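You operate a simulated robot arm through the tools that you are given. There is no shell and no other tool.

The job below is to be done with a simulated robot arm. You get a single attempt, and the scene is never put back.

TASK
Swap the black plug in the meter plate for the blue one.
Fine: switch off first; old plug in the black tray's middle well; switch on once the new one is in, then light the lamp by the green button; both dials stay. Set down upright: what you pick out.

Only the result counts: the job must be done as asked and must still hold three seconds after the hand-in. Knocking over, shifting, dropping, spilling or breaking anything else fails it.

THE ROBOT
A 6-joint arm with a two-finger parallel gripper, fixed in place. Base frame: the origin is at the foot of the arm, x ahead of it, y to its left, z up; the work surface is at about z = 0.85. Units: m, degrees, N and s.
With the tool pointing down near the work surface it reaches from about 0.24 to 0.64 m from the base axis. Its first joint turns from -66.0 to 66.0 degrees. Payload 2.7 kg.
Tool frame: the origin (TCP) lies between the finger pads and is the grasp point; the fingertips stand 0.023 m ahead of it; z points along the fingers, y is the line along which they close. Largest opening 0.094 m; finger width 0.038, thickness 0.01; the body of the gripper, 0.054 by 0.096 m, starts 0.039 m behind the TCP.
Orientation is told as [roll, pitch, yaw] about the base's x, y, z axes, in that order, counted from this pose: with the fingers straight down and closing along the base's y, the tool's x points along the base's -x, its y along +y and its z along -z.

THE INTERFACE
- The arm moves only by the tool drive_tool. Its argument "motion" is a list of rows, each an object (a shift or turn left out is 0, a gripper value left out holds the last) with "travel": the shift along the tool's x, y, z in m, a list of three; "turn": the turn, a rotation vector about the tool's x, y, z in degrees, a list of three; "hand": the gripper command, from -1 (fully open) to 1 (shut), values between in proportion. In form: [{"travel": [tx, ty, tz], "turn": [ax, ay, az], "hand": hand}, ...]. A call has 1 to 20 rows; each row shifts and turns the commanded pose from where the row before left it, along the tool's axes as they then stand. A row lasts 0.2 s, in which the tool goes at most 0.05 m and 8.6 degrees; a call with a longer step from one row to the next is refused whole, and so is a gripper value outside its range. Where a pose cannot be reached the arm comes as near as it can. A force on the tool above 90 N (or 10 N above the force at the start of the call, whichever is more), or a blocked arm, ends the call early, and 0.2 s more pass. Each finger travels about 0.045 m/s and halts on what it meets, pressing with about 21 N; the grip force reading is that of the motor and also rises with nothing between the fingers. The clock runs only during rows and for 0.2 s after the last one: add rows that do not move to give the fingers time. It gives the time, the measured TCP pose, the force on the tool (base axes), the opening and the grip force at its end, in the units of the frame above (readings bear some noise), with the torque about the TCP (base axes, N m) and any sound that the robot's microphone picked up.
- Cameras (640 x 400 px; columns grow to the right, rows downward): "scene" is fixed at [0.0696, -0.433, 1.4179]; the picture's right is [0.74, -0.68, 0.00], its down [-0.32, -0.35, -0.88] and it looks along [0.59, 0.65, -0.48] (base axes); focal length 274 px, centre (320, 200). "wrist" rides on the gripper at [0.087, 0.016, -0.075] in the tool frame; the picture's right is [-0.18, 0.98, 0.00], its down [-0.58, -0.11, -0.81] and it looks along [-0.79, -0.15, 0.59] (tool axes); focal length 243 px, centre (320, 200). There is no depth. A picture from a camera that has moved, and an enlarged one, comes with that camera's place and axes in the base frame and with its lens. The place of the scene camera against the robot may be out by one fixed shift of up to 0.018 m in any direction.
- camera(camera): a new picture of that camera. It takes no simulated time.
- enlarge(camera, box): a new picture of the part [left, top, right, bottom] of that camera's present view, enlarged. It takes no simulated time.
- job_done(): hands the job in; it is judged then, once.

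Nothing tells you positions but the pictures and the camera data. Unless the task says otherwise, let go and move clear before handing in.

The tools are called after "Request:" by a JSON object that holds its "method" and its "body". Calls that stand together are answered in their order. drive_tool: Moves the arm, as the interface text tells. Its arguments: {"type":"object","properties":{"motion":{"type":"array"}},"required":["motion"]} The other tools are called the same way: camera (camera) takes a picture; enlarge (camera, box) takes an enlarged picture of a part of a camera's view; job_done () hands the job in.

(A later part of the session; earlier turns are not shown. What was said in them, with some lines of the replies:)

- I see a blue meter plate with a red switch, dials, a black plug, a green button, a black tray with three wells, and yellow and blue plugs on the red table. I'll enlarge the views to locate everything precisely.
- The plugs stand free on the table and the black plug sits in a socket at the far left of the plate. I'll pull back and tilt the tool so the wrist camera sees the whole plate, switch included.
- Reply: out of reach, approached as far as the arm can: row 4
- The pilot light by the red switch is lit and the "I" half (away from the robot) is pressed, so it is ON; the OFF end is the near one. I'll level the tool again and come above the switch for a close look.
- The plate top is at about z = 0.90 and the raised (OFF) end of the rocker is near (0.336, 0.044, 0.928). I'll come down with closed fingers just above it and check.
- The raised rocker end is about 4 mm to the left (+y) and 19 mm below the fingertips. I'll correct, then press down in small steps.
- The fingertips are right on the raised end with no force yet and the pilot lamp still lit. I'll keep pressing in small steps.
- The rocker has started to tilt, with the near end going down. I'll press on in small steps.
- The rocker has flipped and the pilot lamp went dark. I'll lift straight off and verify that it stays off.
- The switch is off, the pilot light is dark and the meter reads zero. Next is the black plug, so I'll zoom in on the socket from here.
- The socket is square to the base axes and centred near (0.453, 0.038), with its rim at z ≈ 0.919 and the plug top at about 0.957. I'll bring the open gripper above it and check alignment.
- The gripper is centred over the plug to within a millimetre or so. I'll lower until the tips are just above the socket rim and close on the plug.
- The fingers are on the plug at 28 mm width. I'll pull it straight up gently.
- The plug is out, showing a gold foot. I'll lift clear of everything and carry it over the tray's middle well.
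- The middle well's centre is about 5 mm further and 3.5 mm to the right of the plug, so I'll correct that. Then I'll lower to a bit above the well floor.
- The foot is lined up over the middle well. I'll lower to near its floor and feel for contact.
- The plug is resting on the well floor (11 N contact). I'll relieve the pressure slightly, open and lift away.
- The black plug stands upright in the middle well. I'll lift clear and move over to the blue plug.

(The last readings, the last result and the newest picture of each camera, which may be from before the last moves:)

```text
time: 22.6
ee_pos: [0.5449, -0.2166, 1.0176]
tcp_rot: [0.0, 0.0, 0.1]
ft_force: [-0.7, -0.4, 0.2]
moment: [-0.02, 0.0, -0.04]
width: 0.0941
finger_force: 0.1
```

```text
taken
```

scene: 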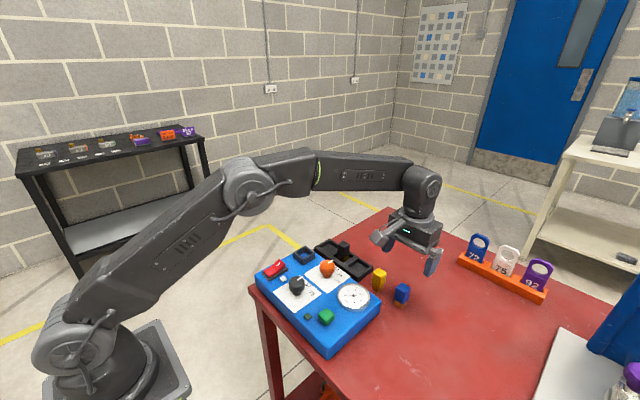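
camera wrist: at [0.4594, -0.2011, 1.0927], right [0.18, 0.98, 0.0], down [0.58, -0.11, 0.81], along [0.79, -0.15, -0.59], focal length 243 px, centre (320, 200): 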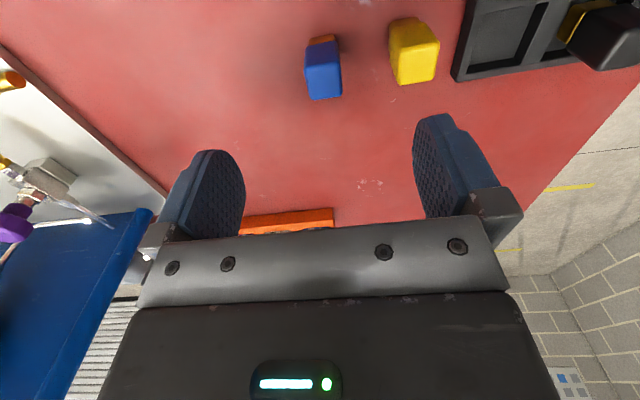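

Request:
{"method": "enlarge", "body": {"camera": "wrist", "box": [280, 20, 376, 110]}}

Request:
{"method": "enlarge", "body": {"camera": "wrist", "box": [280, 0, 480, 120]}}

Request:
{"method": "enlarge", "body": {"camera": "scene", "box": [360, 240, 440, 320]}}

```text
4.44 times, centred on (328, 65) of wrist
camera zoom: at [0.4594, -0.2011, 1.0927], right [0.18, 0.98, 0.0], down [0.58, -0.11, 0.81], along [0.79, -0.15, -0.59], focal length 1078 px, centre (284, 800)
```

zoom: 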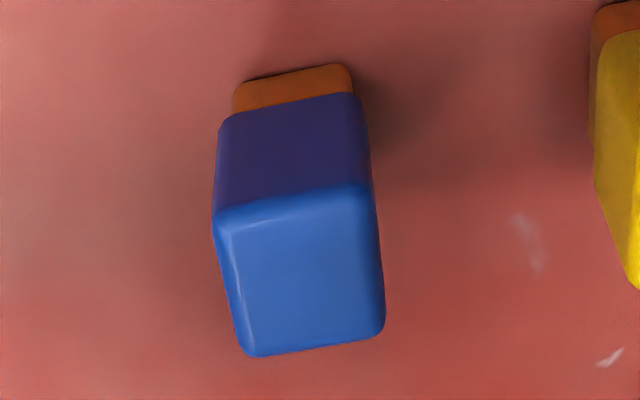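

```text
3.20 times, centred on (380, 60) of wrist
camera zoom: at [0.4594, -0.2011, 1.0927], right [0.18, 0.98, 0.0], down [0.58, -0.11, 0.81], along [0.79, -0.15, -0.59], focal length 776 px, centre (128, 648)
```

zoom: 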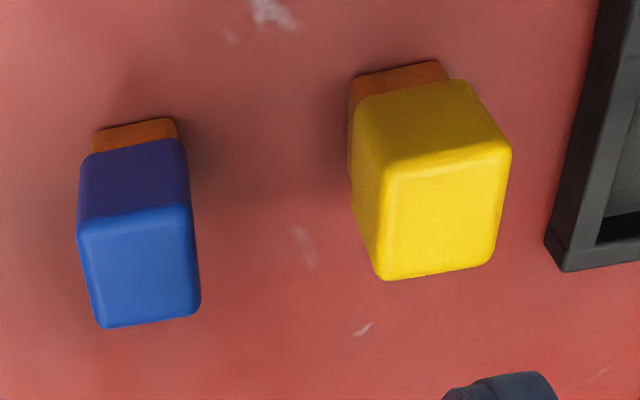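

```text
5.00 times, centred on (400, 280) of scene
camera zoom: at [0.0696, -0.4331, 1.4179], right [0.74, -0.68, 0.0], down [-0.32, -0.35, -0.88], along [0.59, 0.65, -0.48], focal length 1372 px, centre (-80, -200)
```

zoom: 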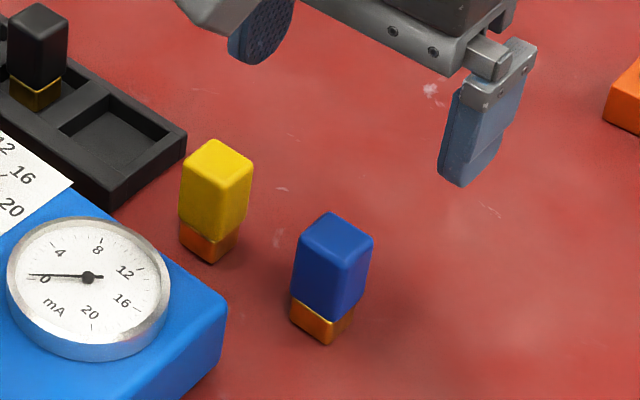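

The blue plug stands about 10 mm further ahead, square to the axes, and the yellow one is roughly 38 mm beside it, so I must open only partly. I'll align, narrow the opening to ~52 mm and come down above it.

Request:
{"method": "drive_tool", "body": {"motion": [{"travel": [-0.0102, 0.0017, 0], "hand": -0.1}, {"travel": [0, 0, 0.03]}, {"travel": [0, 0, 0.03]}, {}, {}]}}

Request:
{"method": "camera", "body": {"camera": "wrist"}}

Request:
{"method": "enlarge", "body": {"camera": "wrist", "box": [240, 40, 420, 180]}}

Request:
{"method": "enlarge", "body": {"camera": "scene", "box": [360, 220, 450, 310]}}

```text
time: 23.8
ee_pos: [0.5534, -0.2121, 0.9574]
tcp_rot: [-0.1, 0.0, 0.0]
ft_force: [0.9, -0.1, -0.1]
moment: [-0.02, 0.02, -0.01]
width: 0.0517
finger_force: 0.1
```

```text
taken
camera wrist: at [0.4691, -0.1968, 1.0329], right [0.18, 0.98, 0.0], down [0.58, -0.11, 0.81], along [0.79, -0.15, -0.59], focal length 243 px, centre (320, 200)
```

wrist: 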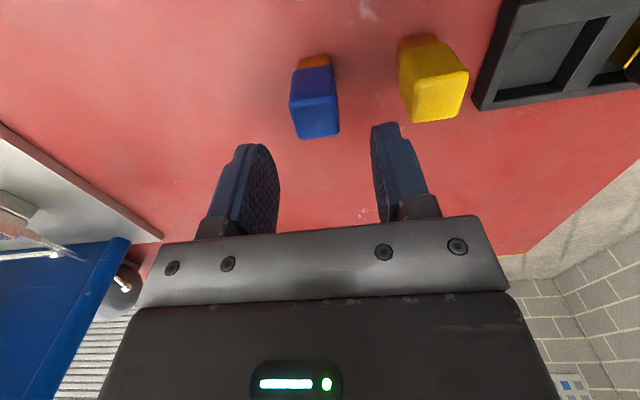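

```text
2.86 times, centred on (330, 110) of wrist
camera zoom: at [0.4691, -0.1968, 1.0329], right [0.18, 0.98, 0.0], down [0.58, -0.11, 0.81], along [0.79, -0.15, -0.59], focal length 693 px, centre (291, 457)
```

zoom: 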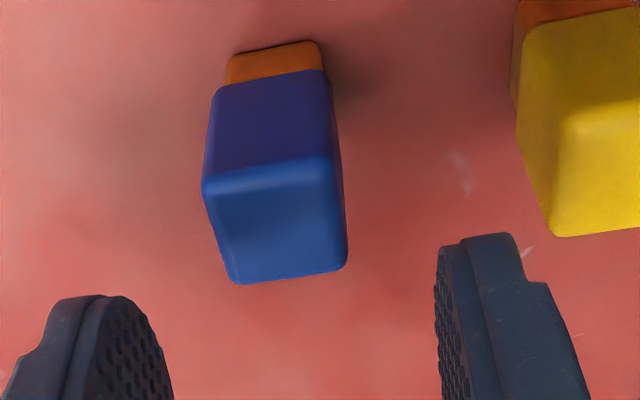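

```text
4.44 times, centred on (405, 265) of scene
camera zoom: at [0.0696, -0.433, 1.4179], right [0.74, -0.68, 0.0], down [-0.32, -0.35, -0.88], along [0.59, 0.65, -0.48], focal length 1220 px, centre (-58, -89)
```

zoom: 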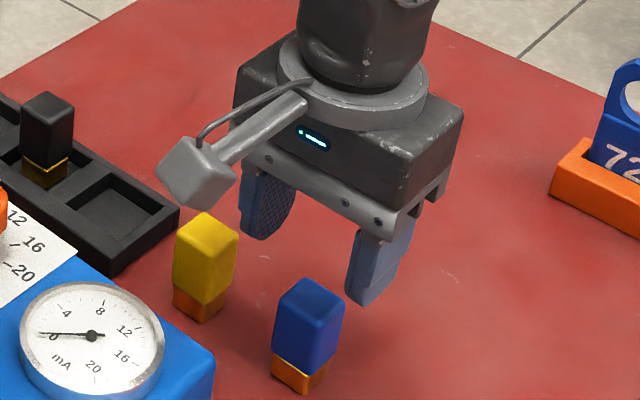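

The plug is 2.4 mm to the right of centre, so I'll shift and lower to grasp height, keeping well away from the yellow plug.

Request:
{"method": "drive_tool", "body": {"motion": [{"travel": [0, -0.0024, 0.01]}, {"travel": [0, 0, 0.02]}, {"travel": [0, 0, 0.02]}, {"travel": [0, 0, 0.0085]}, {}]}}

Request:
{"method": "enlarge", "body": {"camera": "wrist", "box": [220, 60, 460, 220]}}

Request:
{"method": "enlarge", "body": {"camera": "scene", "box": [360, 240, 440, 320]}}

```text
time: 25.0
ee_pos: [0.5546, -0.2152, 0.9009]
tcp_rot: [-0.1, 0.0, 0.0]
ft_force: [0.6, -0.2, -0.4]
moment: [-0.01, -0.03, 0.03]
width: 0.0517
finger_force: 0.0
```

```text
2.50 times, centred on (340, 140) of wrist
camera zoom: at [0.4691, -0.1999, 0.9736], right [0.18, 0.98, 0.0], down [0.58, -0.11, 0.81], along [0.79, -0.15, -0.59], focal length 606 px, centre (270, 350)
```

zoom: 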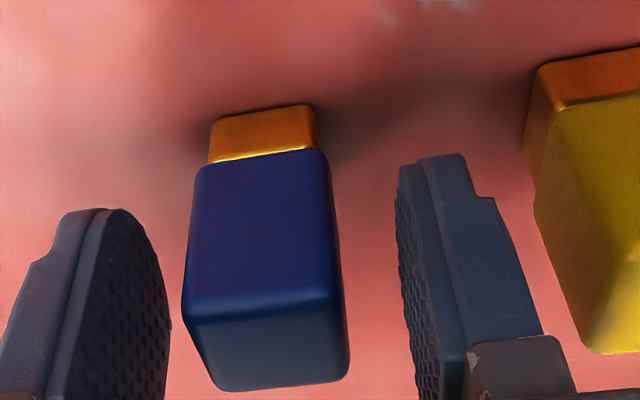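

```text
5.00 times, centred on (400, 280) of scene
camera zoom: at [0.0696, -0.433, 1.4179], right [0.74, -0.68, 0.0], down [-0.32, -0.35, -0.88], along [0.59, 0.65, -0.48], focal length 1372 px, centre (-80, -200)
```

zoom: 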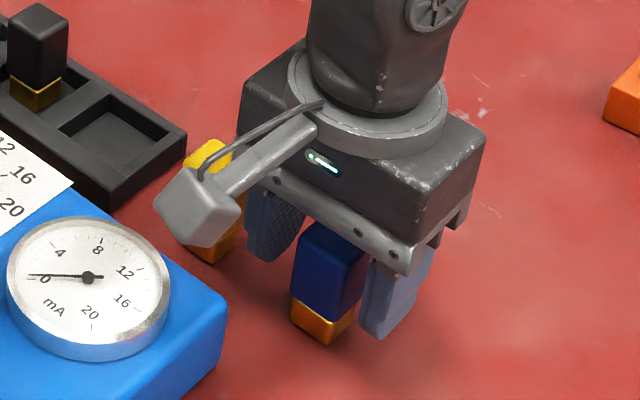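

Request:
{"method": "drive_tool", "body": {"motion": [{"hand": 0.2}, {"hand": 1}, {}, {}, {}]}}

Request:
{"method": "enlarge", "body": {"camera": "wrist", "box": [220, 60, 460, 220]}}

Request:
{"method": "enlarge", "body": {"camera": "scene", "box": [360, 240, 440, 320]}}

```text
time: 26.2
ee_pos: [0.5532, -0.2145, 0.8996]
tcp_rot: [0.0, 0.0, 0.0]
ft_force: [0.7, 0.2, -0.2]
moment: [0.03, 0.03, -0.02]
width: 0.0278
finger_force: 21.2
```

```text
2.50 times, centred on (340, 140) of wrist
camera zoom: at [0.4691, -0.1998, 0.9737], right [0.18, 0.98, 0.0], down [0.58, -0.11, 0.81], along [0.79, -0.15, -0.59], focal length 606 px, centre (270, 350)
```

zoom: 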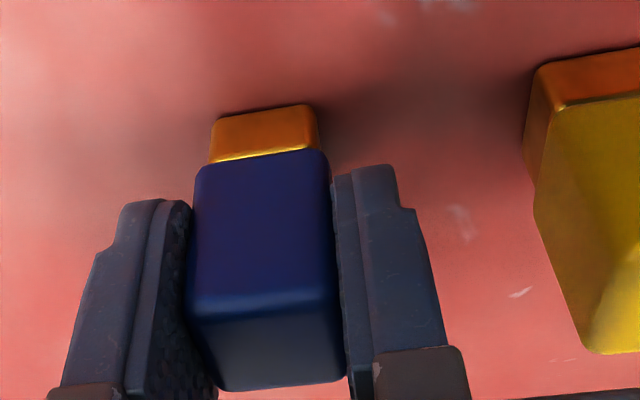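

```text
5.00 times, centred on (400, 280) of scene
camera zoom: at [0.0696, -0.433, 1.4179], right [0.74, -0.68, 0.0], down [-0.32, -0.35, -0.88], along [0.59, 0.65, -0.48], focal length 1372 px, centre (-80, -200)
```

zoom: 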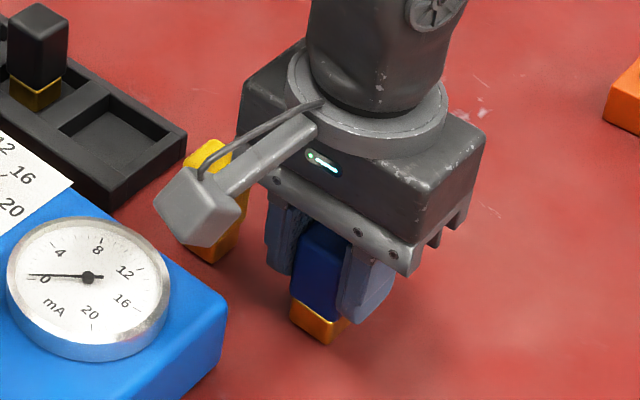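

The blue plug is held. I'll lift it high and carry it over to the empty socket.

Request:
{"method": "drive_tool", "body": {"motion": [{"travel": [0, 0, -0.02]}, {"travel": [0, 0, -0.04]}, {"travel": [0, 0, -0.04]}, {"travel": [0, 0, -0.03]}, {"travel": [0.0168, 0.042, 0]}, {"travel": [0.0168, 0.042, 0]}, {"travel": [0.0168, 0.042, 0]}, {"travel": [0.0168, 0.042, 0]}, {"travel": [0.0168, 0.042, 0]}, {"travel": [0.0165, 0.042, 0]}, {}, {}, {}]}}

Request:
{"method": "camera", "body": {"camera": "wrist"}}

Request:
{"method": "enlarge", "body": {"camera": "wrist", "box": [240, 0, 400, 120]}}

Request:
{"method": "camera", "body": {"camera": "scene"}}

```text
time: 29.0
ee_pos: [0.4557, 0.0382, 1.0286]
tcp_rot: [0.0, 0.0, -0.1]
ft_force: [-0.4, -0.6, 0.2]
moment: [0.01, 0.0, -0.01]
width: 0.0275
finger_force: 20.7
```

```text
taken
camera wrist: at [0.3701, 0.0527, 1.1029], right [0.18, 0.98, 0.0], down [0.58, -0.11, 0.81], along [0.79, -0.15, -0.59], focal length 243 px, centre (320, 200)
```

wrist: 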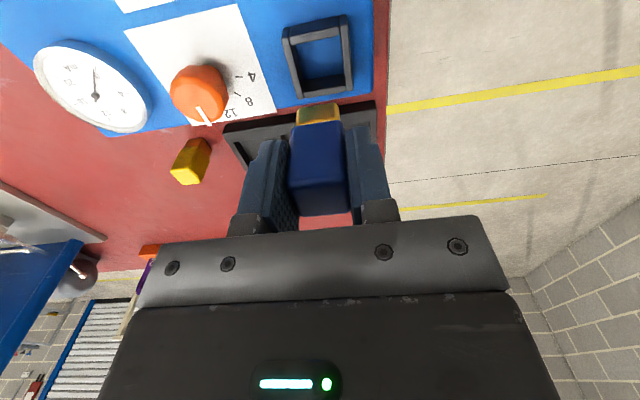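

```text
3.33 times, centred on (320, 60) of wrist
camera zoom: at [0.3701, 0.0527, 1.1029], right [0.18, 0.98, 0.0], down [0.58, -0.11, 0.81], along [0.79, -0.15, -0.59], focal length 809 px, centre (320, 667)
```

zoom: 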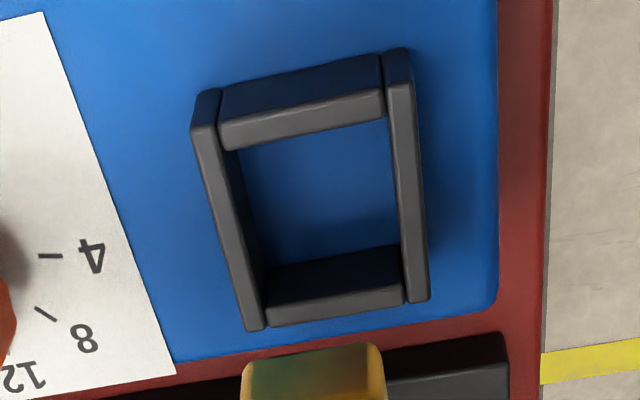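

```text
taken
```

scene: 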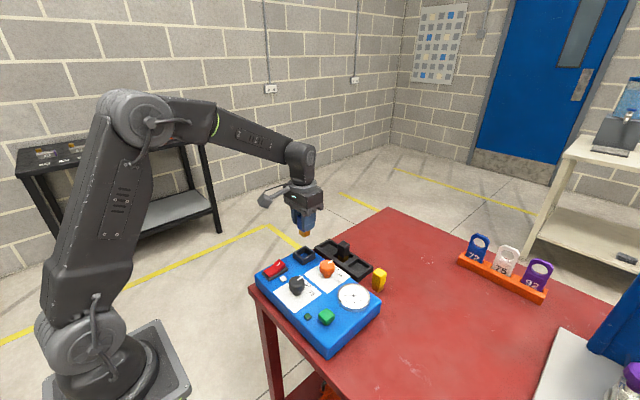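

The socket's centre is about 3.6 mm behind the TCP and the plug sits ~2 mm ahead of it. I'll shift back and lower to just above the rim, then check.

Request:
{"method": "drive_tool", "body": {"motion": [{"travel": [0.0055, 0.0003, 0]}, {"travel": [0, 0, 0.03]}, {"travel": [0, 0, 0.02]}, {}, {}]}}

Request:
{"method": "enlarge", "body": {"camera": "wrist", "box": [250, 40, 390, 150]}}

Request:
{"method": "enlarge", "body": {"camera": "scene", "box": [275, 215, 335, 275]}}

```text
time: 30.2
ee_pos: [0.4477, 0.0379, 0.9793]
tcp_rot: [0.2, 0.1, -0.1]
ft_force: [0.8, 0.2, -1.1]
moment: [-0.03, -0.04, -0.02]
width: 0.0274
finger_force: 21.0
```

```text
3.64 times, centred on (320, 95) of wrist
camera zoom: at [0.3625, 0.0531, 1.0535], right [0.18, 0.98, 0.0], down [0.58, -0.11, 0.81], along [0.79, -0.15, -0.59], focal length 882 px, centre (320, 582)
```

zoom: 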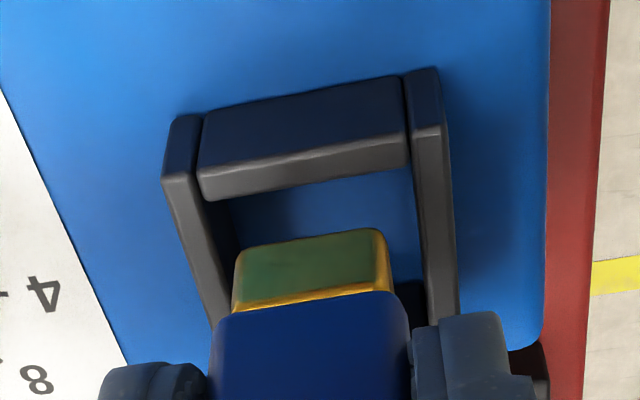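

```text
6.67 times, centred on (305, 245) of scene
camera zoom: at [0.0696, -0.433, 1.4179], right [0.74, -0.68, 0.0], down [-0.32, -0.35, -0.88], along [0.59, 0.65, -0.48], focal length 1830 px, centre (420, -100)
```

zoom: 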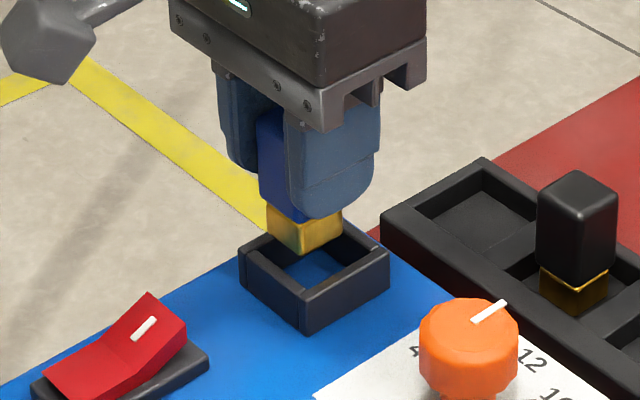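

Request:
{"method": "drive_tool", "body": {"motion": [{"travel": [-0.002, 0, 0.003]}, {}, {}]}}

Request:
{"method": "enlarge", "body": {"camera": "wrist", "box": [265, 45, 375, 130]}}

Request:
{"method": "enlarge", "body": {"camera": "scene", "box": [288, 232, 324, 262]}}

```text
time: 31.0
ee_pos: [0.4504, 0.0366, 0.9748]
tcp_rot: [0.1, 0.0, 0.0]
ft_force: [-0.4, 0.3, -0.3]
moment: [0.02, 0.01, 0.01]
width: 0.0276
finger_force: 21.0
```

```text
4.71 times, centred on (320, 88) of wrist
camera zoom: at [0.3648, 0.0531, 1.0502], right [0.18, 0.98, 0.0], down [0.58, -0.11, 0.81], along [0.79, -0.15, -0.59], focal length 1142 px, centre (320, 729)
```

zoom: 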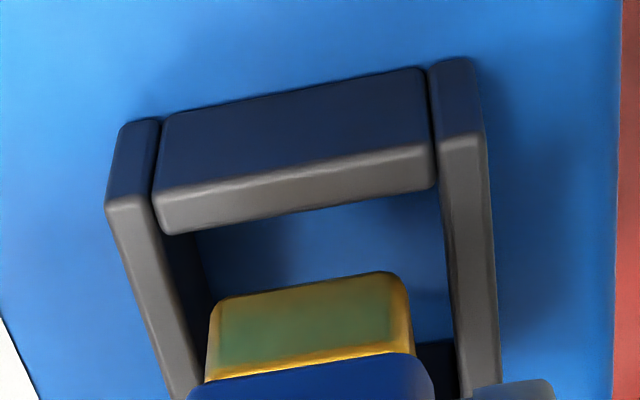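

```text
13.33 times, centred on (306, 247) of scene
camera zoom: at [0.0696, -0.433, 1.4179], right [0.74, -0.68, 0.0], down [-0.32, -0.35, -0.88], along [0.59, 0.65, -0.48], focal length 3660 px, centre (507, -427)
```

zoom: 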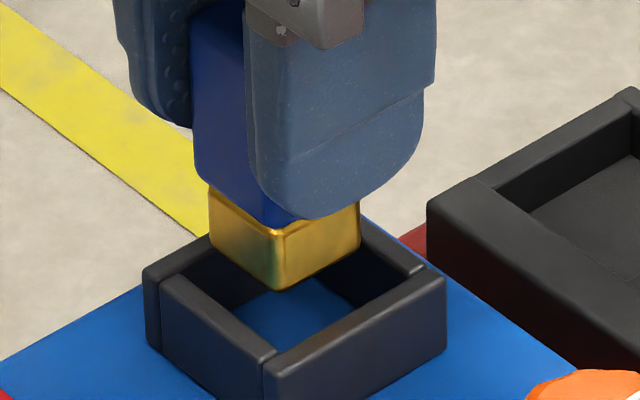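

Both views show the foot centred over the socket within about 1 mm. I'll lower it in gently while watching the force.

Request:
{"method": "drive_tool", "body": {"motion": [{"travel": [-0.0006, -0.0004, 0.004]}, {"travel": [0, 0, 0.004]}, {"travel": [0, 0, 0.004]}, {}]}}

Request:
{"method": "enlarge", "body": {"camera": "wrist", "box": [265, 55, 375, 140]}}

Request:
{"method": "enlarge", "body": {"camera": "scene", "box": [288, 232, 324, 262]}}

```text
time: 32.0
ee_pos: [0.4516, 0.0392, 0.9646]
tcp_rot: [0.0, 0.0, 0.0]
ft_force: [-0.2, 0.0, -0.8]
moment: [0.02, -0.02, 0.01]
width: 0.0273
finger_force: 21.0
```

```text
4.71 times, centred on (320, 98) of wrist
camera zoom: at [0.3658, 0.0528, 1.0388], right [0.18, 0.98, 0.0], down [0.58, -0.11, 0.81], along [0.79, -0.15, -0.59], focal length 1142 px, centre (320, 682)
```

zoom: 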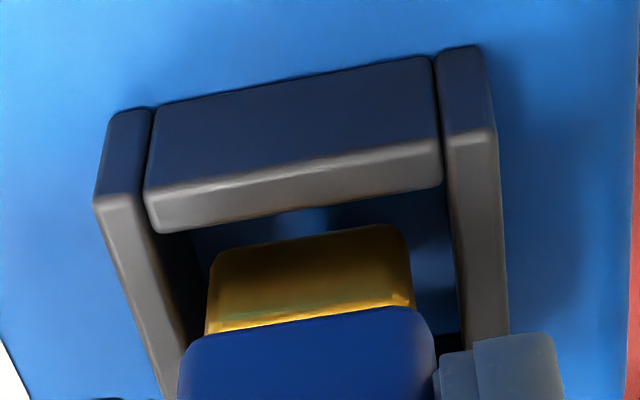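

```text
13.33 times, centred on (306, 247) of scene
camera zoom: at [0.0696, -0.433, 1.4179], right [0.74, -0.68, 0.0], down [-0.32, -0.35, -0.88], along [0.59, 0.65, -0.48], focal length 3660 px, centre (507, -427)
```

zoom: 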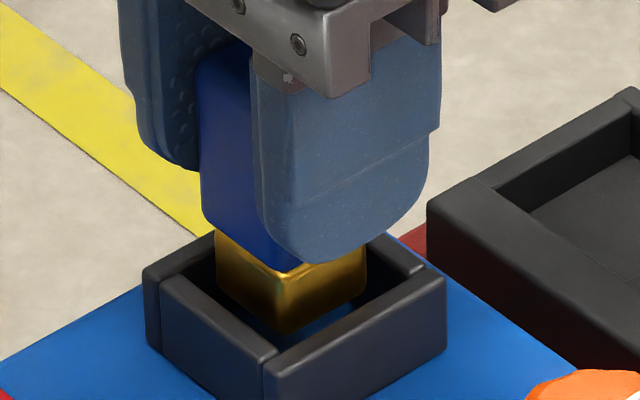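

Request:
{"method": "drive_tool", "body": {"motion": [{"travel": [0, 0, 0.004]}, {"travel": [0, 0, 0.004]}, {"travel": [0, 0, 0.002]}, {}]}}

Request:
{"method": "enlarge", "body": {"camera": "wrist", "box": [255, 65, 385, 165]}}

Request:
{"method": "enlarge", "body": {"camera": "scene", "box": [288, 232, 324, 262]}}

```text
time: 33.0
ee_pos: [0.4514, 0.0385, 0.9533]
tcp_rot: [0.0, 0.1, 0.0]
ft_force: [-0.4, -0.9, -0.7]
moment: [0.0, 0.01, -0.02]
width: 0.0274
finger_force: 21.1
```

```text
4.00 times, centred on (320, 115) of wrist
camera zoom: at [0.3665, 0.0526, 1.0278], right [0.18, 0.98, 0.0], down [0.58, -0.11, 0.81], along [0.79, -0.15, -0.59], focal length 970 px, centre (320, 540)
```

zoom: 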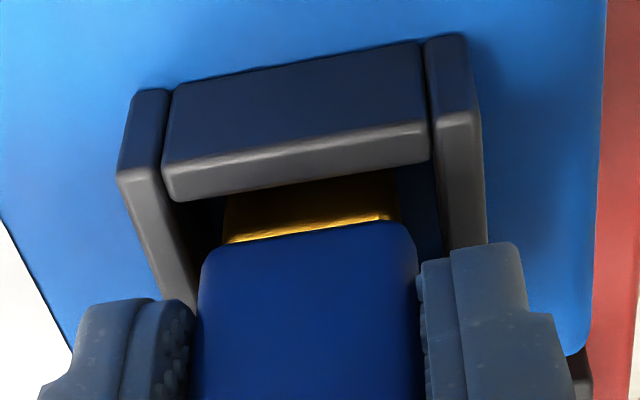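

```text
13.33 times, centred on (306, 247) of scene
camera zoom: at [0.0696, -0.433, 1.4179], right [0.74, -0.68, 0.0], down [-0.32, -0.35, -0.88], along [0.59, 0.65, -0.48], focal length 3660 px, centre (507, -427)
```

zoom: 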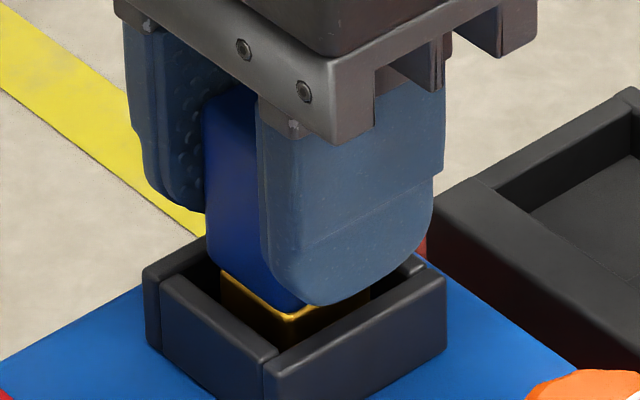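

The plug is well inside the socket with no side load. I'll take the last few millimetres in small steps until it seats.

Request:
{"method": "drive_tool", "body": {"motion": [{"travel": [0, 0, 0.0015]}, {"travel": [0, 0, 0.0015]}, {}]}}

```text
time: 33.8
ee_pos: [0.4522, 0.038, 0.9509]
tcp_rot: [0.0, 0.0, 0.0]
ft_force: [0.3, 0.3, -0.8]
moment: [0.03, -0.02, 0.0]
width: 0.0277
finger_force: 21.4
```

Request:
{"method": "drive_tool", "body": {"motion": [{"travel": [0, 0, 0.0015]}, {}]}}

Request:
{"method": "enlarge", "body": {"camera": "scene", "box": [288, 232, 324, 262]}}

Request:
{"method": "enlarge", "body": {"camera": "wrist", "box": [255, 65, 385, 165]}}

```text
time: 34.4
ee_pos: [0.4516, 0.0371, 0.9491]
tcp_rot: [0.0, -0.1, -0.1]
ft_force: [-0.6, 0.8, 1.5]
moment: [0.02, 0.07, -0.01]
width: 0.0277
finger_force: 21.0
```

```text
13.33 times, centred on (306, 247) of scene
camera zoom: at [0.0696, -0.433, 1.4179], right [0.74, -0.68, 0.0], down [-0.32, -0.35, -0.88], along [0.59, 0.65, -0.48], focal length 3660 px, centre (507, -427)
```

zoom: 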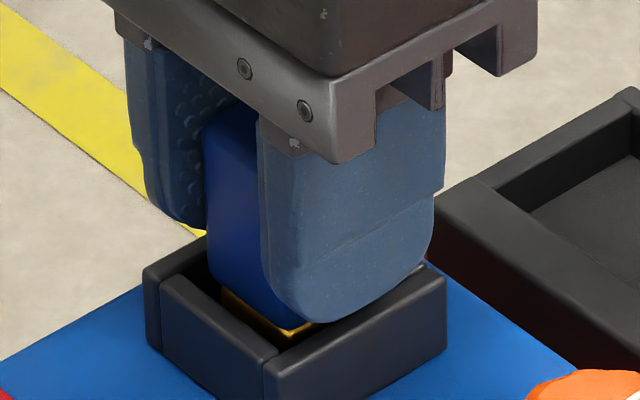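

```text
4.00 times, centred on (320, 115) of wrist
camera zoom: at [0.3663, 0.0523, 1.0236], right [0.18, 0.98, 0.0], down [0.58, -0.11, 0.81], along [0.79, -0.15, -0.59], focal length 970 px, centre (320, 540)
```

zoom: 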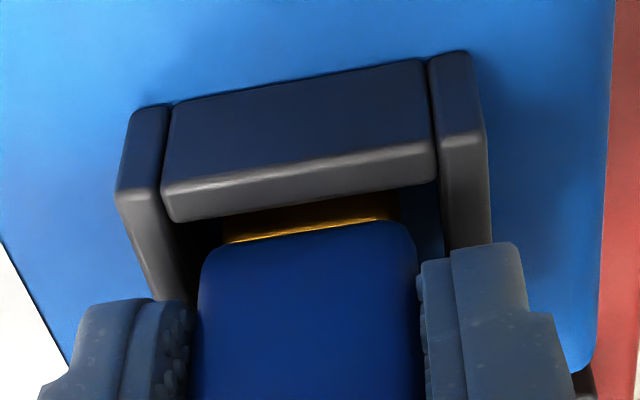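

Request:
{"method": "drive_tool", "body": {"motion": [{"travel": [0, 0, 0.001]}, {}]}}

```text
time: 35.0
ee_pos: [0.4512, 0.0371, 0.949]
tcp_rot: [-0.1, -0.1, 0.1]
ft_force: [-3.0, -5.0, 16.1]
moment: [-0.16, 0.22, -0.01]
width: 0.0275
finger_force: 20.8
```

It's seated (16 N). I'll relieve the pressure, release and lift straight up.

Request:
{"method": "drive_tool", "body": {"motion": [{"travel": [0, 0, -0.001]}, {"hand": 0.2}, {}, {"hand": -0.2}, {}, {"hand": -0.8}, {}, {}]}}

Request:
{"method": "enlarge", "body": {"camera": "scene", "box": [275, 215, 335, 275]}}

Request:
{"method": "enlarge", "body": {"camera": "wrist", "box": [240, 65, 400, 190]}}

```text
time: 36.8
ee_pos: [0.4513, 0.0377, 0.9491]
tcp_rot: [0.0, 0.0, 0.0]
ft_force: [-0.6, 0.0, -0.2]
moment: [0.02, -0.01, -0.02]
width: 0.0846
finger_force: 0.2
```

```text
6.67 times, centred on (305, 245) of scene
camera zoom: at [0.0696, -0.433, 1.4179], right [0.74, -0.68, 0.0], down [-0.32, -0.35, -0.88], along [0.59, 0.65, -0.48], focal length 1830 px, centre (420, -100)
```

zoom: 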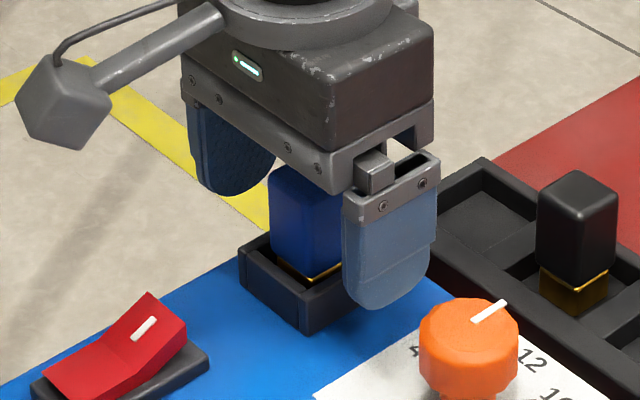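

```text
3.20 times, centred on (320, 128) of wrist
camera zoom: at [0.3661, 0.0528, 1.0236], right [0.18, 0.98, 0.0], down [0.58, -0.11, 0.81], along [0.79, -0.15, -0.59], focal length 776 px, centre (320, 432)
```

zoom: 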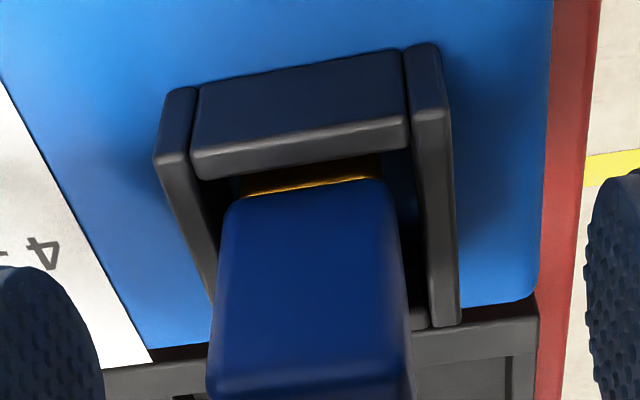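

The blue plug stands seated in the socket. I'll lift away, close the fingers and move above the "I" end of the switch.

Request:
{"method": "drive_tool", "body": {"motion": [{"travel": [0, 0, -0.02]}, {"travel": [0, 0, -0.035]}, {"travel": [0, 0, -0.035]}, {"travel": [0.028, 0.0035, 0], "hand": 1}, {"travel": [0.028, 0.0035, 0]}, {}, {}, {}, {}]}}

Request:
{"method": "enlarge", "body": {"camera": "scene", "box": [235, 200, 385, 320]}}

Request:
{"method": "camera", "body": {"camera": "wrist"}}

Request:
{"method": "enlarge", "body": {"camera": "wrist", "box": [270, 0, 390, 150]}}

```text
time: 38.8
ee_pos: [0.3944, 0.0448, 1.0383]
tcp_rot: [0.1, 0.0, 0.0]
ft_force: [-0.7, -0.4, 0.1]
moment: [0.02, 0.0, 0.02]
width: 0.0
finger_force: 21.5
```

```text
3.33 times, centred on (310, 260) of scene
camera zoom: at [0.0696, -0.433, 1.4179], right [0.74, -0.68, 0.0], down [-0.32, -0.35, -0.88], along [0.59, 0.65, -0.48], focal length 915 px, centre (353, 0)
```

zoom: 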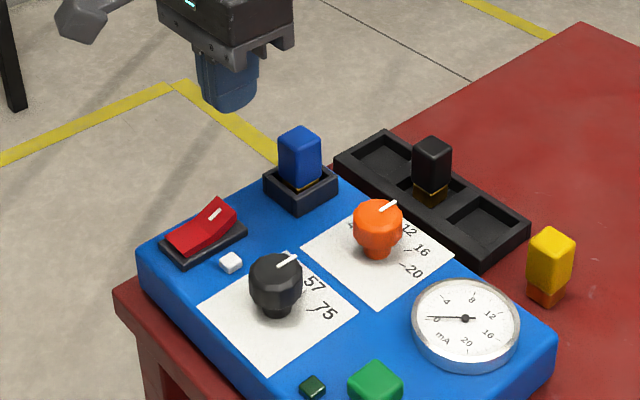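

```text
taken
camera wrist: at [0.3089, 0.0591, 1.1125], right [0.18, 0.98, 0.0], down [0.58, -0.11, 0.81], along [0.79, -0.15, -0.59], focal length 243 px, centre (320, 200)
```

wrist: 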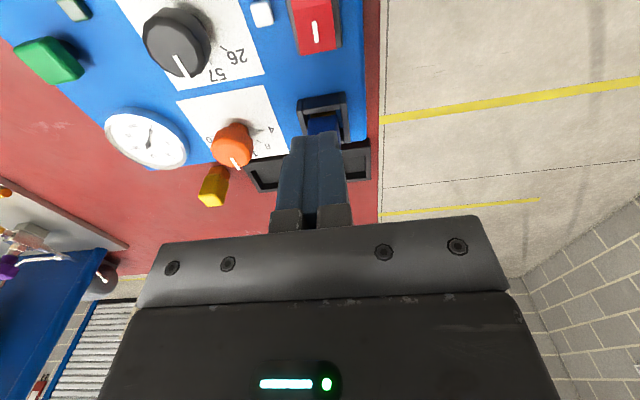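

```text
2.67 times, centred on (330, 75) of wrist
camera zoom: at [0.3089, 0.0591, 1.1125], right [0.18, 0.98, 0.0], down [0.58, -0.11, 0.81], along [0.79, -0.15, -0.59], focal length 647 px, centre (293, 533)
```

zoom: 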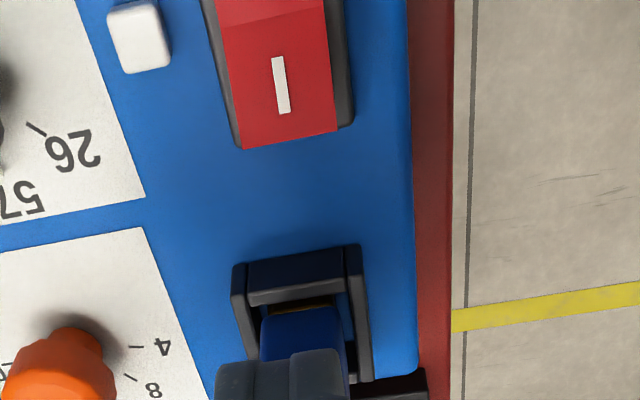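

The raised "I" end is 12 mm behind the TCP. I'll shift 7 mm back and lower to just above it.

Request:
{"method": "drive_tool", "body": {"motion": [{"travel": [0.007, 0.0014, 0]}, {"travel": [0, 0, 0.04]}, {"travel": [0, 0, 0.04]}, {}, {}]}}

Request:
{"method": "enlarge", "body": {"camera": "scene", "box": [250, 225, 320, 285]}}

Request:
{"method": "enlarge", "body": {"camera": "wrist", "box": [260, 50, 400, 160]}}

```text
time: 40.0
ee_pos: [0.3896, 0.0455, 0.9574]
tcp_rot: [0.0, 0.1, 0.1]
ft_force: [0.2, 0.5, -0.5]
moment: [-0.01, 0.01, 0.01]
width: 0.0
finger_force: 20.6
```

```text
6.67 times, centred on (285, 255) of scene
camera zoom: at [0.0696, -0.433, 1.4179], right [0.74, -0.68, 0.0], down [-0.32, -0.35, -0.88], along [0.59, 0.65, -0.48], focal length 1830 px, centre (553, -167)
```

zoom: 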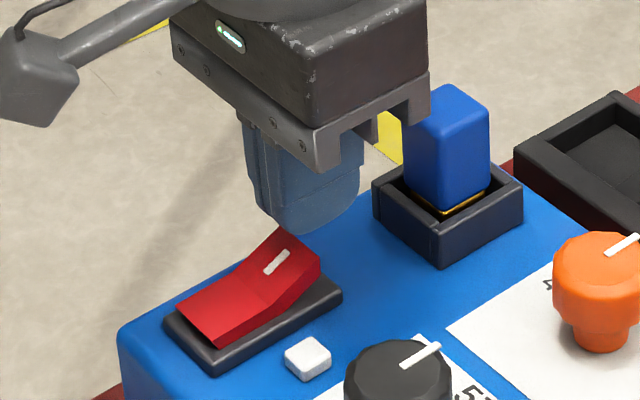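

```text
3.64 times, centred on (330, 105) of wrist
camera zoom: at [0.3043, 0.0603, 1.0317], right [0.18, 0.98, 0.0], down [0.58, -0.11, 0.81], along [0.79, -0.15, -0.59], focal length 882 px, centre (284, 546)
```

zoom: 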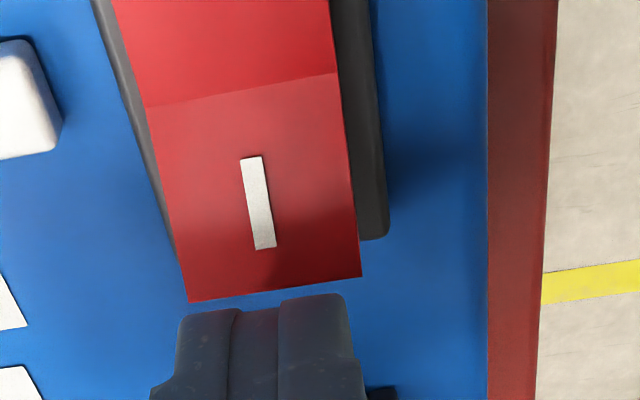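

Request:
{"method": "drive_tool", "body": {"motion": [{"travel": [0.004, 0, 0]}, {"travel": [0, 0, 0.005]}, {"travel": [0, 0, 0.003]}, {"travel": [0, 0, 0.003]}, {}]}}

Request:
{"method": "enlarge", "body": {"camera": "scene", "box": [250, 225, 320, 285]}}

```text
time: 41.2
ee_pos: [0.3843, 0.046, 0.9479]
tcp_rot: [0.0, 0.0, 0.0]
ft_force: [1.3, 1.1, -0.3]
moment: [0.0, -0.02, -0.01]
width: 0.0
finger_force: 20.8
```

```text
6.67 times, centred on (285, 255) of scene
camera zoom: at [0.0696, -0.433, 1.4179], right [0.74, -0.68, 0.0], down [-0.32, -0.35, -0.88], along [0.59, 0.65, -0.48], focal length 1830 px, centre (553, -167)
```

zoom: 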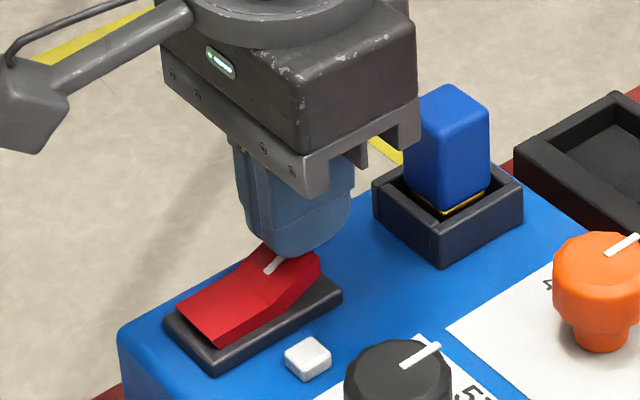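

Request:
{"method": "drive_tool", "body": {"motion": [{"travel": [0, 0, 0.003]}, {"travel": [0, 0, 0.003]}, {"travel": [0, 0, 0.002]}, {}]}}

Request:
{"method": "enlarge", "body": {"camera": "scene", "box": [250, 225, 320, 285]}}

```text
time: 42.2
ee_pos: [0.3845, 0.0453, 0.9387]
tcp_rot: [0.1, 0.0, 0.0]
ft_force: [0.0, -0.7, -0.5]
moment: [-0.06, -0.01, 0.02]
width: 0.0001
finger_force: 20.8
```

```text
6.67 times, centred on (285, 255) of scene
camera zoom: at [0.0696, -0.433, 1.4179], right [0.74, -0.68, 0.0], down [-0.32, -0.35, -0.88], along [0.59, 0.65, -0.48], focal length 1830 px, centre (553, -167)
```

zoom: 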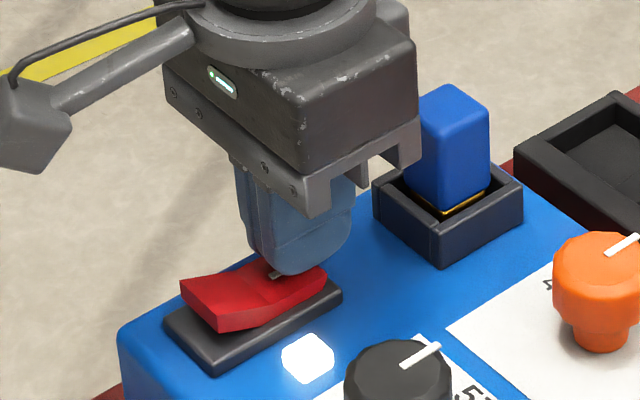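

The switch is on again and the pilot light glows. I'll lift off, check, and head over to the green button.

Request:
{"method": "drive_tool", "body": {"motion": [{"travel": [0, 0, -0.02]}, {"travel": [0, 0, -0.04]}, {"travel": [0, 0, -0.04]}, {"travel": [0.0065, -0.0382, 0]}, {"travel": [0.0065, -0.0382, 0]}, {"travel": [0.0065, -0.0382, 0]}, {"travel": [0.0065, -0.0382, 0]}, {"travel": [0.0065, -0.0382, 0]}, {}, {}]}}

Request:
{"method": "enlarge", "body": {"camera": "scene", "box": [235, 200, 385, 360]}}

Request:
{"method": "camera", "body": {"camera": "wrist"}}

Request:
{"method": "enlarge", "body": {"camera": "wrist", "box": [260, 10, 400, 130]}}

```text
time: 44.4
ee_pos: [0.3515, -0.1424, 1.0388]
tcp_rot: [0.0, 0.0, 0.0]
ft_force: [-0.3, 0.8, -0.3]
moment: [-0.01, -0.02, 0.0]
width: 0.0
finger_force: 21.2
```

```text
2.50 times, centred on (310, 280) of scene
camera zoom: at [0.0696, -0.433, 1.4179], right [0.74, -0.68, 0.0], down [-0.32, -0.35, -0.88], along [0.59, 0.65, -0.48], focal length 686 px, centre (345, 0)
```

zoom: 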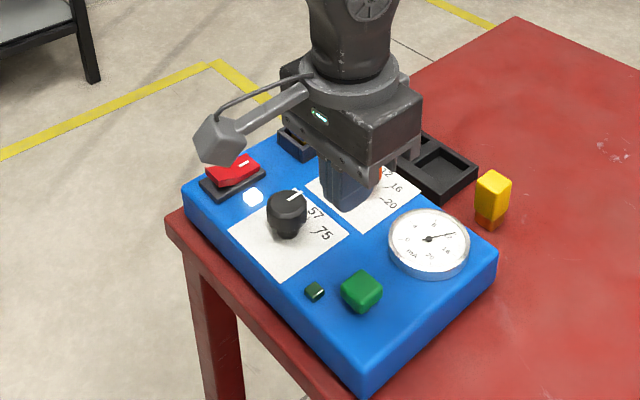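

```text
taken
camera wrist: at [0.266, -0.1279, 1.1138], right [0.18, 0.98, 0.0], down [0.58, -0.11, 0.81], along [0.79, -0.15, -0.59], focal length 243 px, centre (320, 200)
```

wrist: 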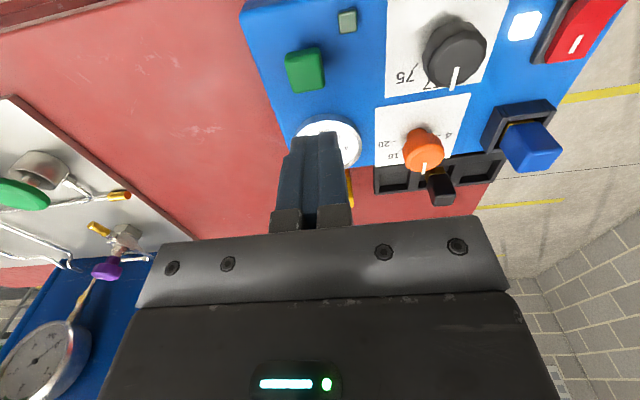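

```text
3.33 times, centred on (330, 70) of wrist
camera zoom: at [0.266, -0.1279, 1.1138], right [0.18, 0.98, 0.0], down [0.58, -0.11, 0.81], along [0.79, -0.15, -0.59], focal length 809 px, centre (287, 633)
```

zoom: 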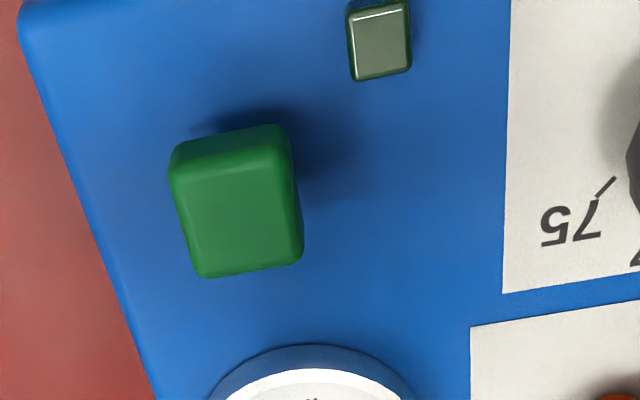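

The button's top centre is 4.5 mm ahead and 12 mm to the right, with its top at about z = 0.921. I'll align and lower above it.

Request:
{"method": "drive_tool", "body": {"motion": [{"travel": [-0.0045, -0.012, 0]}, {"travel": [0, 0, 0.04]}, {"travel": [0, 0, 0.035]}, {}, {}]}}

Request:
{"method": "enlarge", "body": {"camera": "wrist", "box": [250, 50, 410, 170]}}

Request:
{"method": "enlarge", "body": {"camera": "scene", "box": [280, 260, 370, 340]}}

```text
time: 45.6
ee_pos: [0.3564, -0.1555, 0.9637]
tcp_rot: [0.0, 0.0, 0.0]
ft_force: [-0.3, 0.5, 0.5]
moment: [0.02, 0.03, 0.02]
width: 0.0
finger_force: 21.2
```

```text
3.33 times, centred on (330, 110) of wrist
camera zoom: at [0.2704, -0.1413, 1.0388], right [0.18, 0.98, 0.0], down [0.58, -0.11, 0.81], along [0.79, -0.15, -0.59], focal length 809 px, centre (287, 500)
```

zoom: 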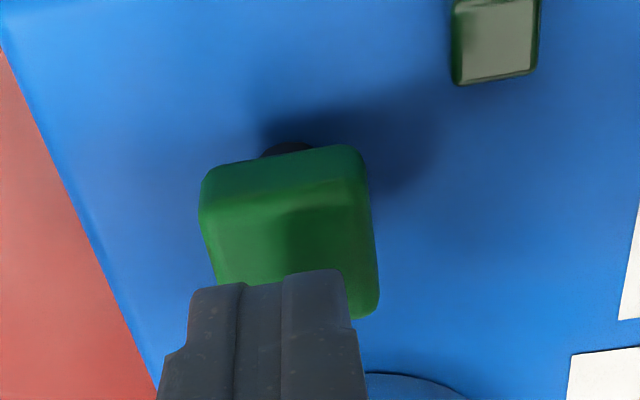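

```text
5.00 times, centred on (325, 300) of scene
camera zoom: at [0.0696, -0.433, 1.4179], right [0.74, -0.68, 0.0], down [-0.32, -0.35, -0.88], along [0.59, 0.65, -0.48], focal length 1372 px, centre (295, -300)
```

zoom: 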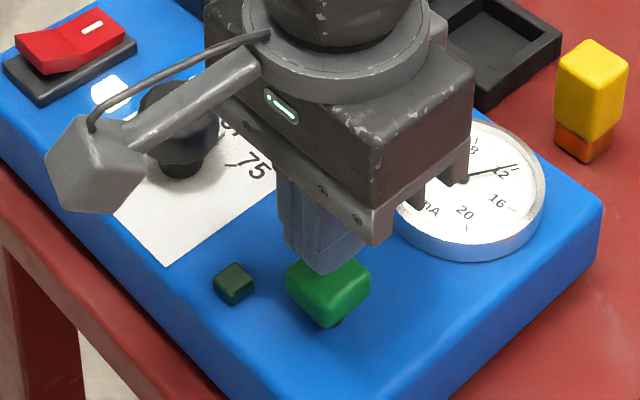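

Request:
{"method": "drive_tool", "body": {"motion": [{"travel": [0, 0.0018, 0.006]}, {"travel": [0, 0, 0.006]}, {"travel": [0, 0, 0.004]}, {"travel": [0, 0, 0.003]}, {}]}}

Request:
{"method": "enlarge", "body": {"camera": "scene", "box": [280, 260, 370, 340]}}

```text
time: 46.8
ee_pos: [0.3559, -0.1543, 0.9467]
tcp_rot: [0.0, -0.1, -0.1]
ft_force: [0.7, 0.4, 0.6]
moment: [0.04, -0.02, 0.0]
width: 0.0
finger_force: 20.6
```

```text
5.00 times, centred on (325, 300) of scene
camera zoom: at [0.0696, -0.433, 1.4179], right [0.74, -0.68, 0.0], down [-0.32, -0.35, -0.88], along [0.59, 0.65, -0.48], focal length 1372 px, centre (295, -300)
```

zoom: 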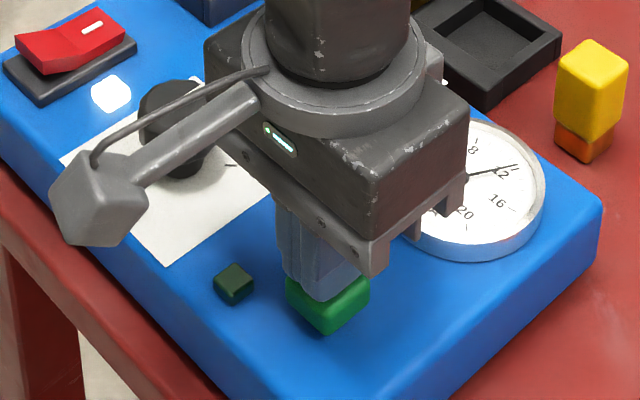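

Request:
{"method": "drive_tool", "body": {"motion": [{"travel": [0, 0, 0.002]}, {"travel": [0, 0, 0.002]}, {}]}}

Request:
{"method": "enlarge", "body": {"camera": "scene", "box": [280, 260, 370, 340]}}

```text
time: 47.6
ee_pos: [0.3573, -0.1545, 0.943]
tcp_rot: [-0.1, 0.0, 0.0]
ft_force: [-2.3, 3.3, 8.7]
moment: [0.08, 0.08, 0.01]
width: 0.0001
finger_force: 21.4
heard: click
```

```text
5.00 times, centred on (325, 300) of scene
camera zoom: at [0.0694, -0.4329, 1.4179], right [0.74, -0.68, 0.0], down [-0.32, -0.35, -0.88], along [0.59, 0.65, -0.48], focal length 1372 px, centre (295, -300)
```

zoom: 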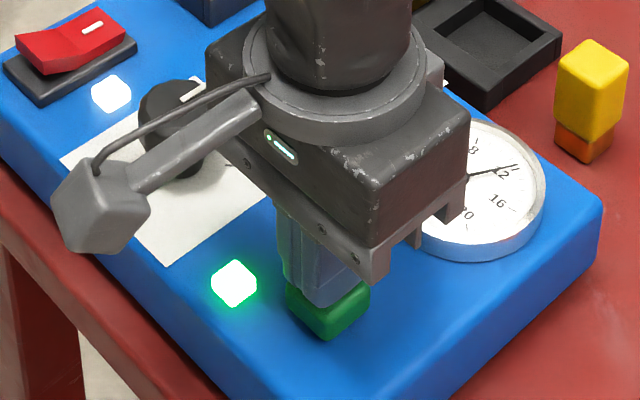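

A click was heard and the lamp lit up green. I'll lift off straight up and confirm it stays lit.

Request:
{"method": "drive_tool", "body": {"motion": [{"travel": [0, 0, -0.01]}, {"travel": [0, 0, -0.03]}, {"travel": [0, 0, -0.04]}, {"travel": [0, 0, -0.04]}, {"travel": [0.02, 0, -0.03]}, {}, {}]}}

Request:
{"method": "camera", "body": {"camera": "scene"}}

Request:
{"method": "enlarge", "body": {"camera": "scene", "box": [240, 220, 430, 360]}}

Request:
{"method": "camera", "body": {"camera": "wrist"}}

```text
time: 49.2
ee_pos: [0.3368, -0.1547, 1.0918]
tcp_rot: [0.0, 0.0, 0.0]
ft_force: [-0.7, -0.7, -0.5]
moment: [-0.01, -0.03, -0.01]
width: 0.0
finger_force: 20.8
```

```text
taken
```

scene: 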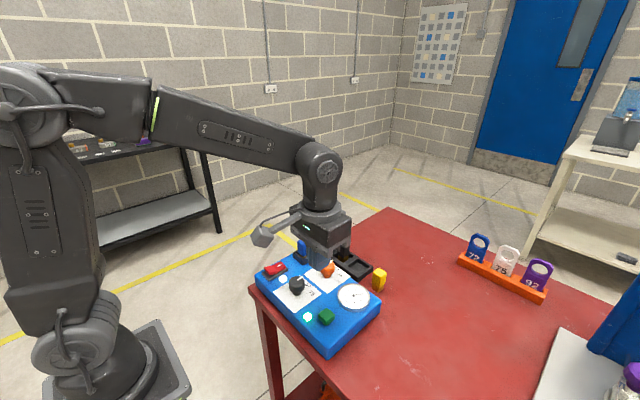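

```text
2.86 times, centred on (335, 290) of scene
camera zoom: at [0.0696, -0.433, 1.4179], right [0.74, -0.68, 0.0], down [-0.32, -0.35, -0.88], along [0.59, 0.65, -0.48], focal length 784 px, centre (277, -57)
```

zoom: 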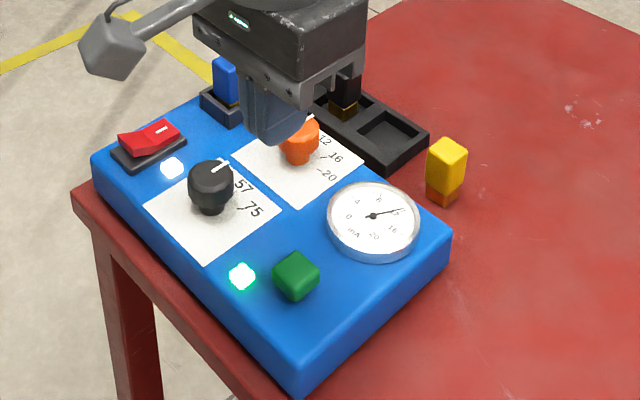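

```text
taken
camera wrist: at [0.2506, -0.1393, 1.1665], right [0.18, 0.98, 0.0], down [0.58, -0.11, 0.81], along [0.79, -0.15, -0.59], focal length 243 px, centre (320, 200)
```

wrist: 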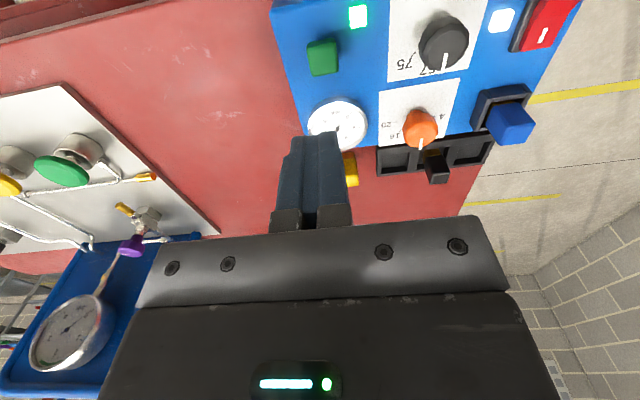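

The lamp stays lit and the meter reads as before. I'll rise well clear for a final check of the plugs and dials.

Request:
{"method": "drive_tool", "body": {"motion": [{"travel": [0, 0.03, -0.04]}, {"travel": [0, 0.03, -0.04]}, {"travel": [0, 0.03, -0.04]}, {"travel": [0, 0.02, -0.04]}, {}, {}, {}, {}]}}

Request:
{"method": "enlarge", "body": {"camera": "scene", "box": [240, 220, 430, 360]}}

Request:
{"method": "enlarge", "body": {"camera": "wrist", "box": [200, 0, 440, 150]}}

Request:
{"method": "enlarge", "body": {"camera": "scene", "box": [255, 230, 375, 310]}}

```text
time: 51.0
ee_pos: [0.3382, -0.0413, 1.2502]
tcp_rot: [0.0, 0.0, 0.0]
ft_force: [0.5, -0.2, -0.2]
moment: [0.03, 0.02, 0.0]
width: 0.0001
finger_force: 21.4
```

```text
2.86 times, centred on (335, 290) of scene
camera zoom: at [0.0696, -0.433, 1.4179], right [0.74, -0.68, 0.0], down [-0.32, -0.35, -0.88], along [0.59, 0.65, -0.48], focal length 784 px, centre (277, -57)
```

zoom: 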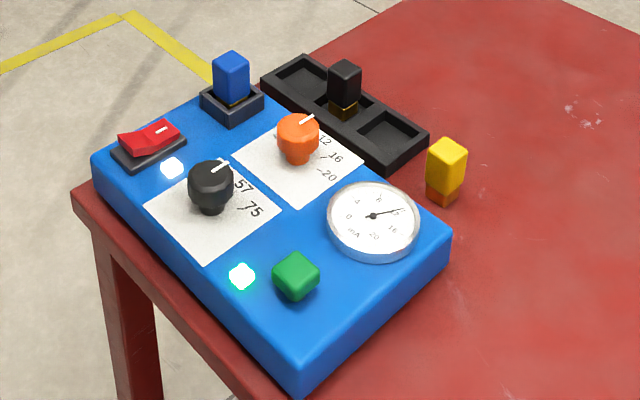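

```text
2.67 times, centred on (320, 75) of wrist
camera zoom: at [0.2525, -0.0269, 1.3243], right [0.18, 0.98, 0.0], down [0.58, -0.11, 0.81], along [0.79, -0.15, -0.59], focal length 647 px, centre (320, 533)
```

zoom: 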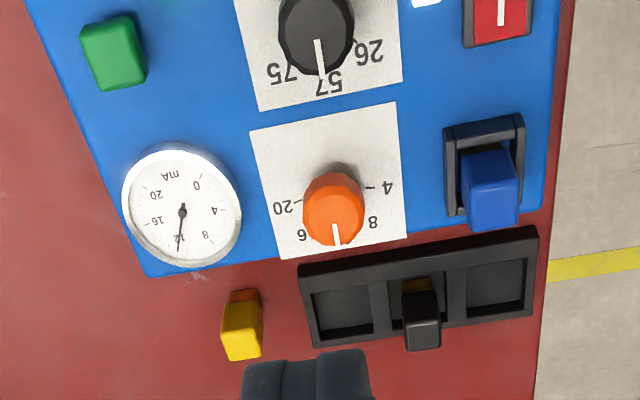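

```text
5.00 times, centred on (315, 270) of scene
camera zoom: at [0.0696, -0.433, 1.4179], right [0.74, -0.68, 0.0], down [-0.32, -0.35, -0.88], along [0.59, 0.65, -0.48], focal length 1372 px, centre (345, -150)
```

zoom: 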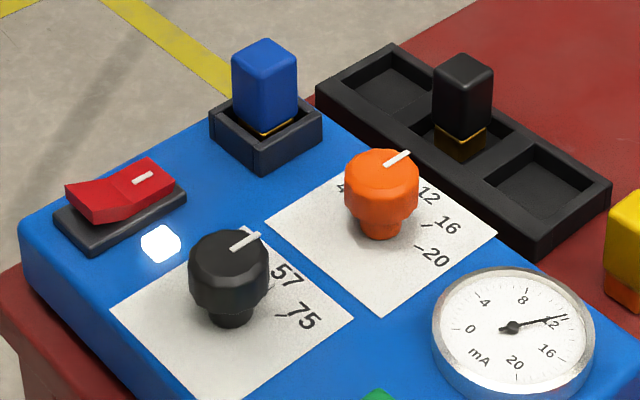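

The blue plug is seated in the socket, and the black one stands upright in the tray's middle well. The switch is on, the lamp is lit green, both dials are unmoved, the yellow plug is untouched and the arm is clear, so I'm handing in.

Request:
{"method": "job_done", "body": {}}

```text
The job is handed in.
```

The plug swap is done and handed in. The last pictures before hand-in showed everything in place:

- **Plugs:** the blue plug is seated in the meter plate. The black one stands upright in the black tray's middle well.
- **Switch:** I turned it off before pulling the black plug. I turned it back on once the blue one was in, and its pilot light came on again.
- **Lamp:** the green button clicked when pressed, and the lamp was still lit a few seconds later.
- **Everything else:** both dials point where they did at the start, the yellow plug is untouched, and the arm is clear of the table.

The meter dropped to zero while the switch was off and now reads about 12 mA, as it did at the start.
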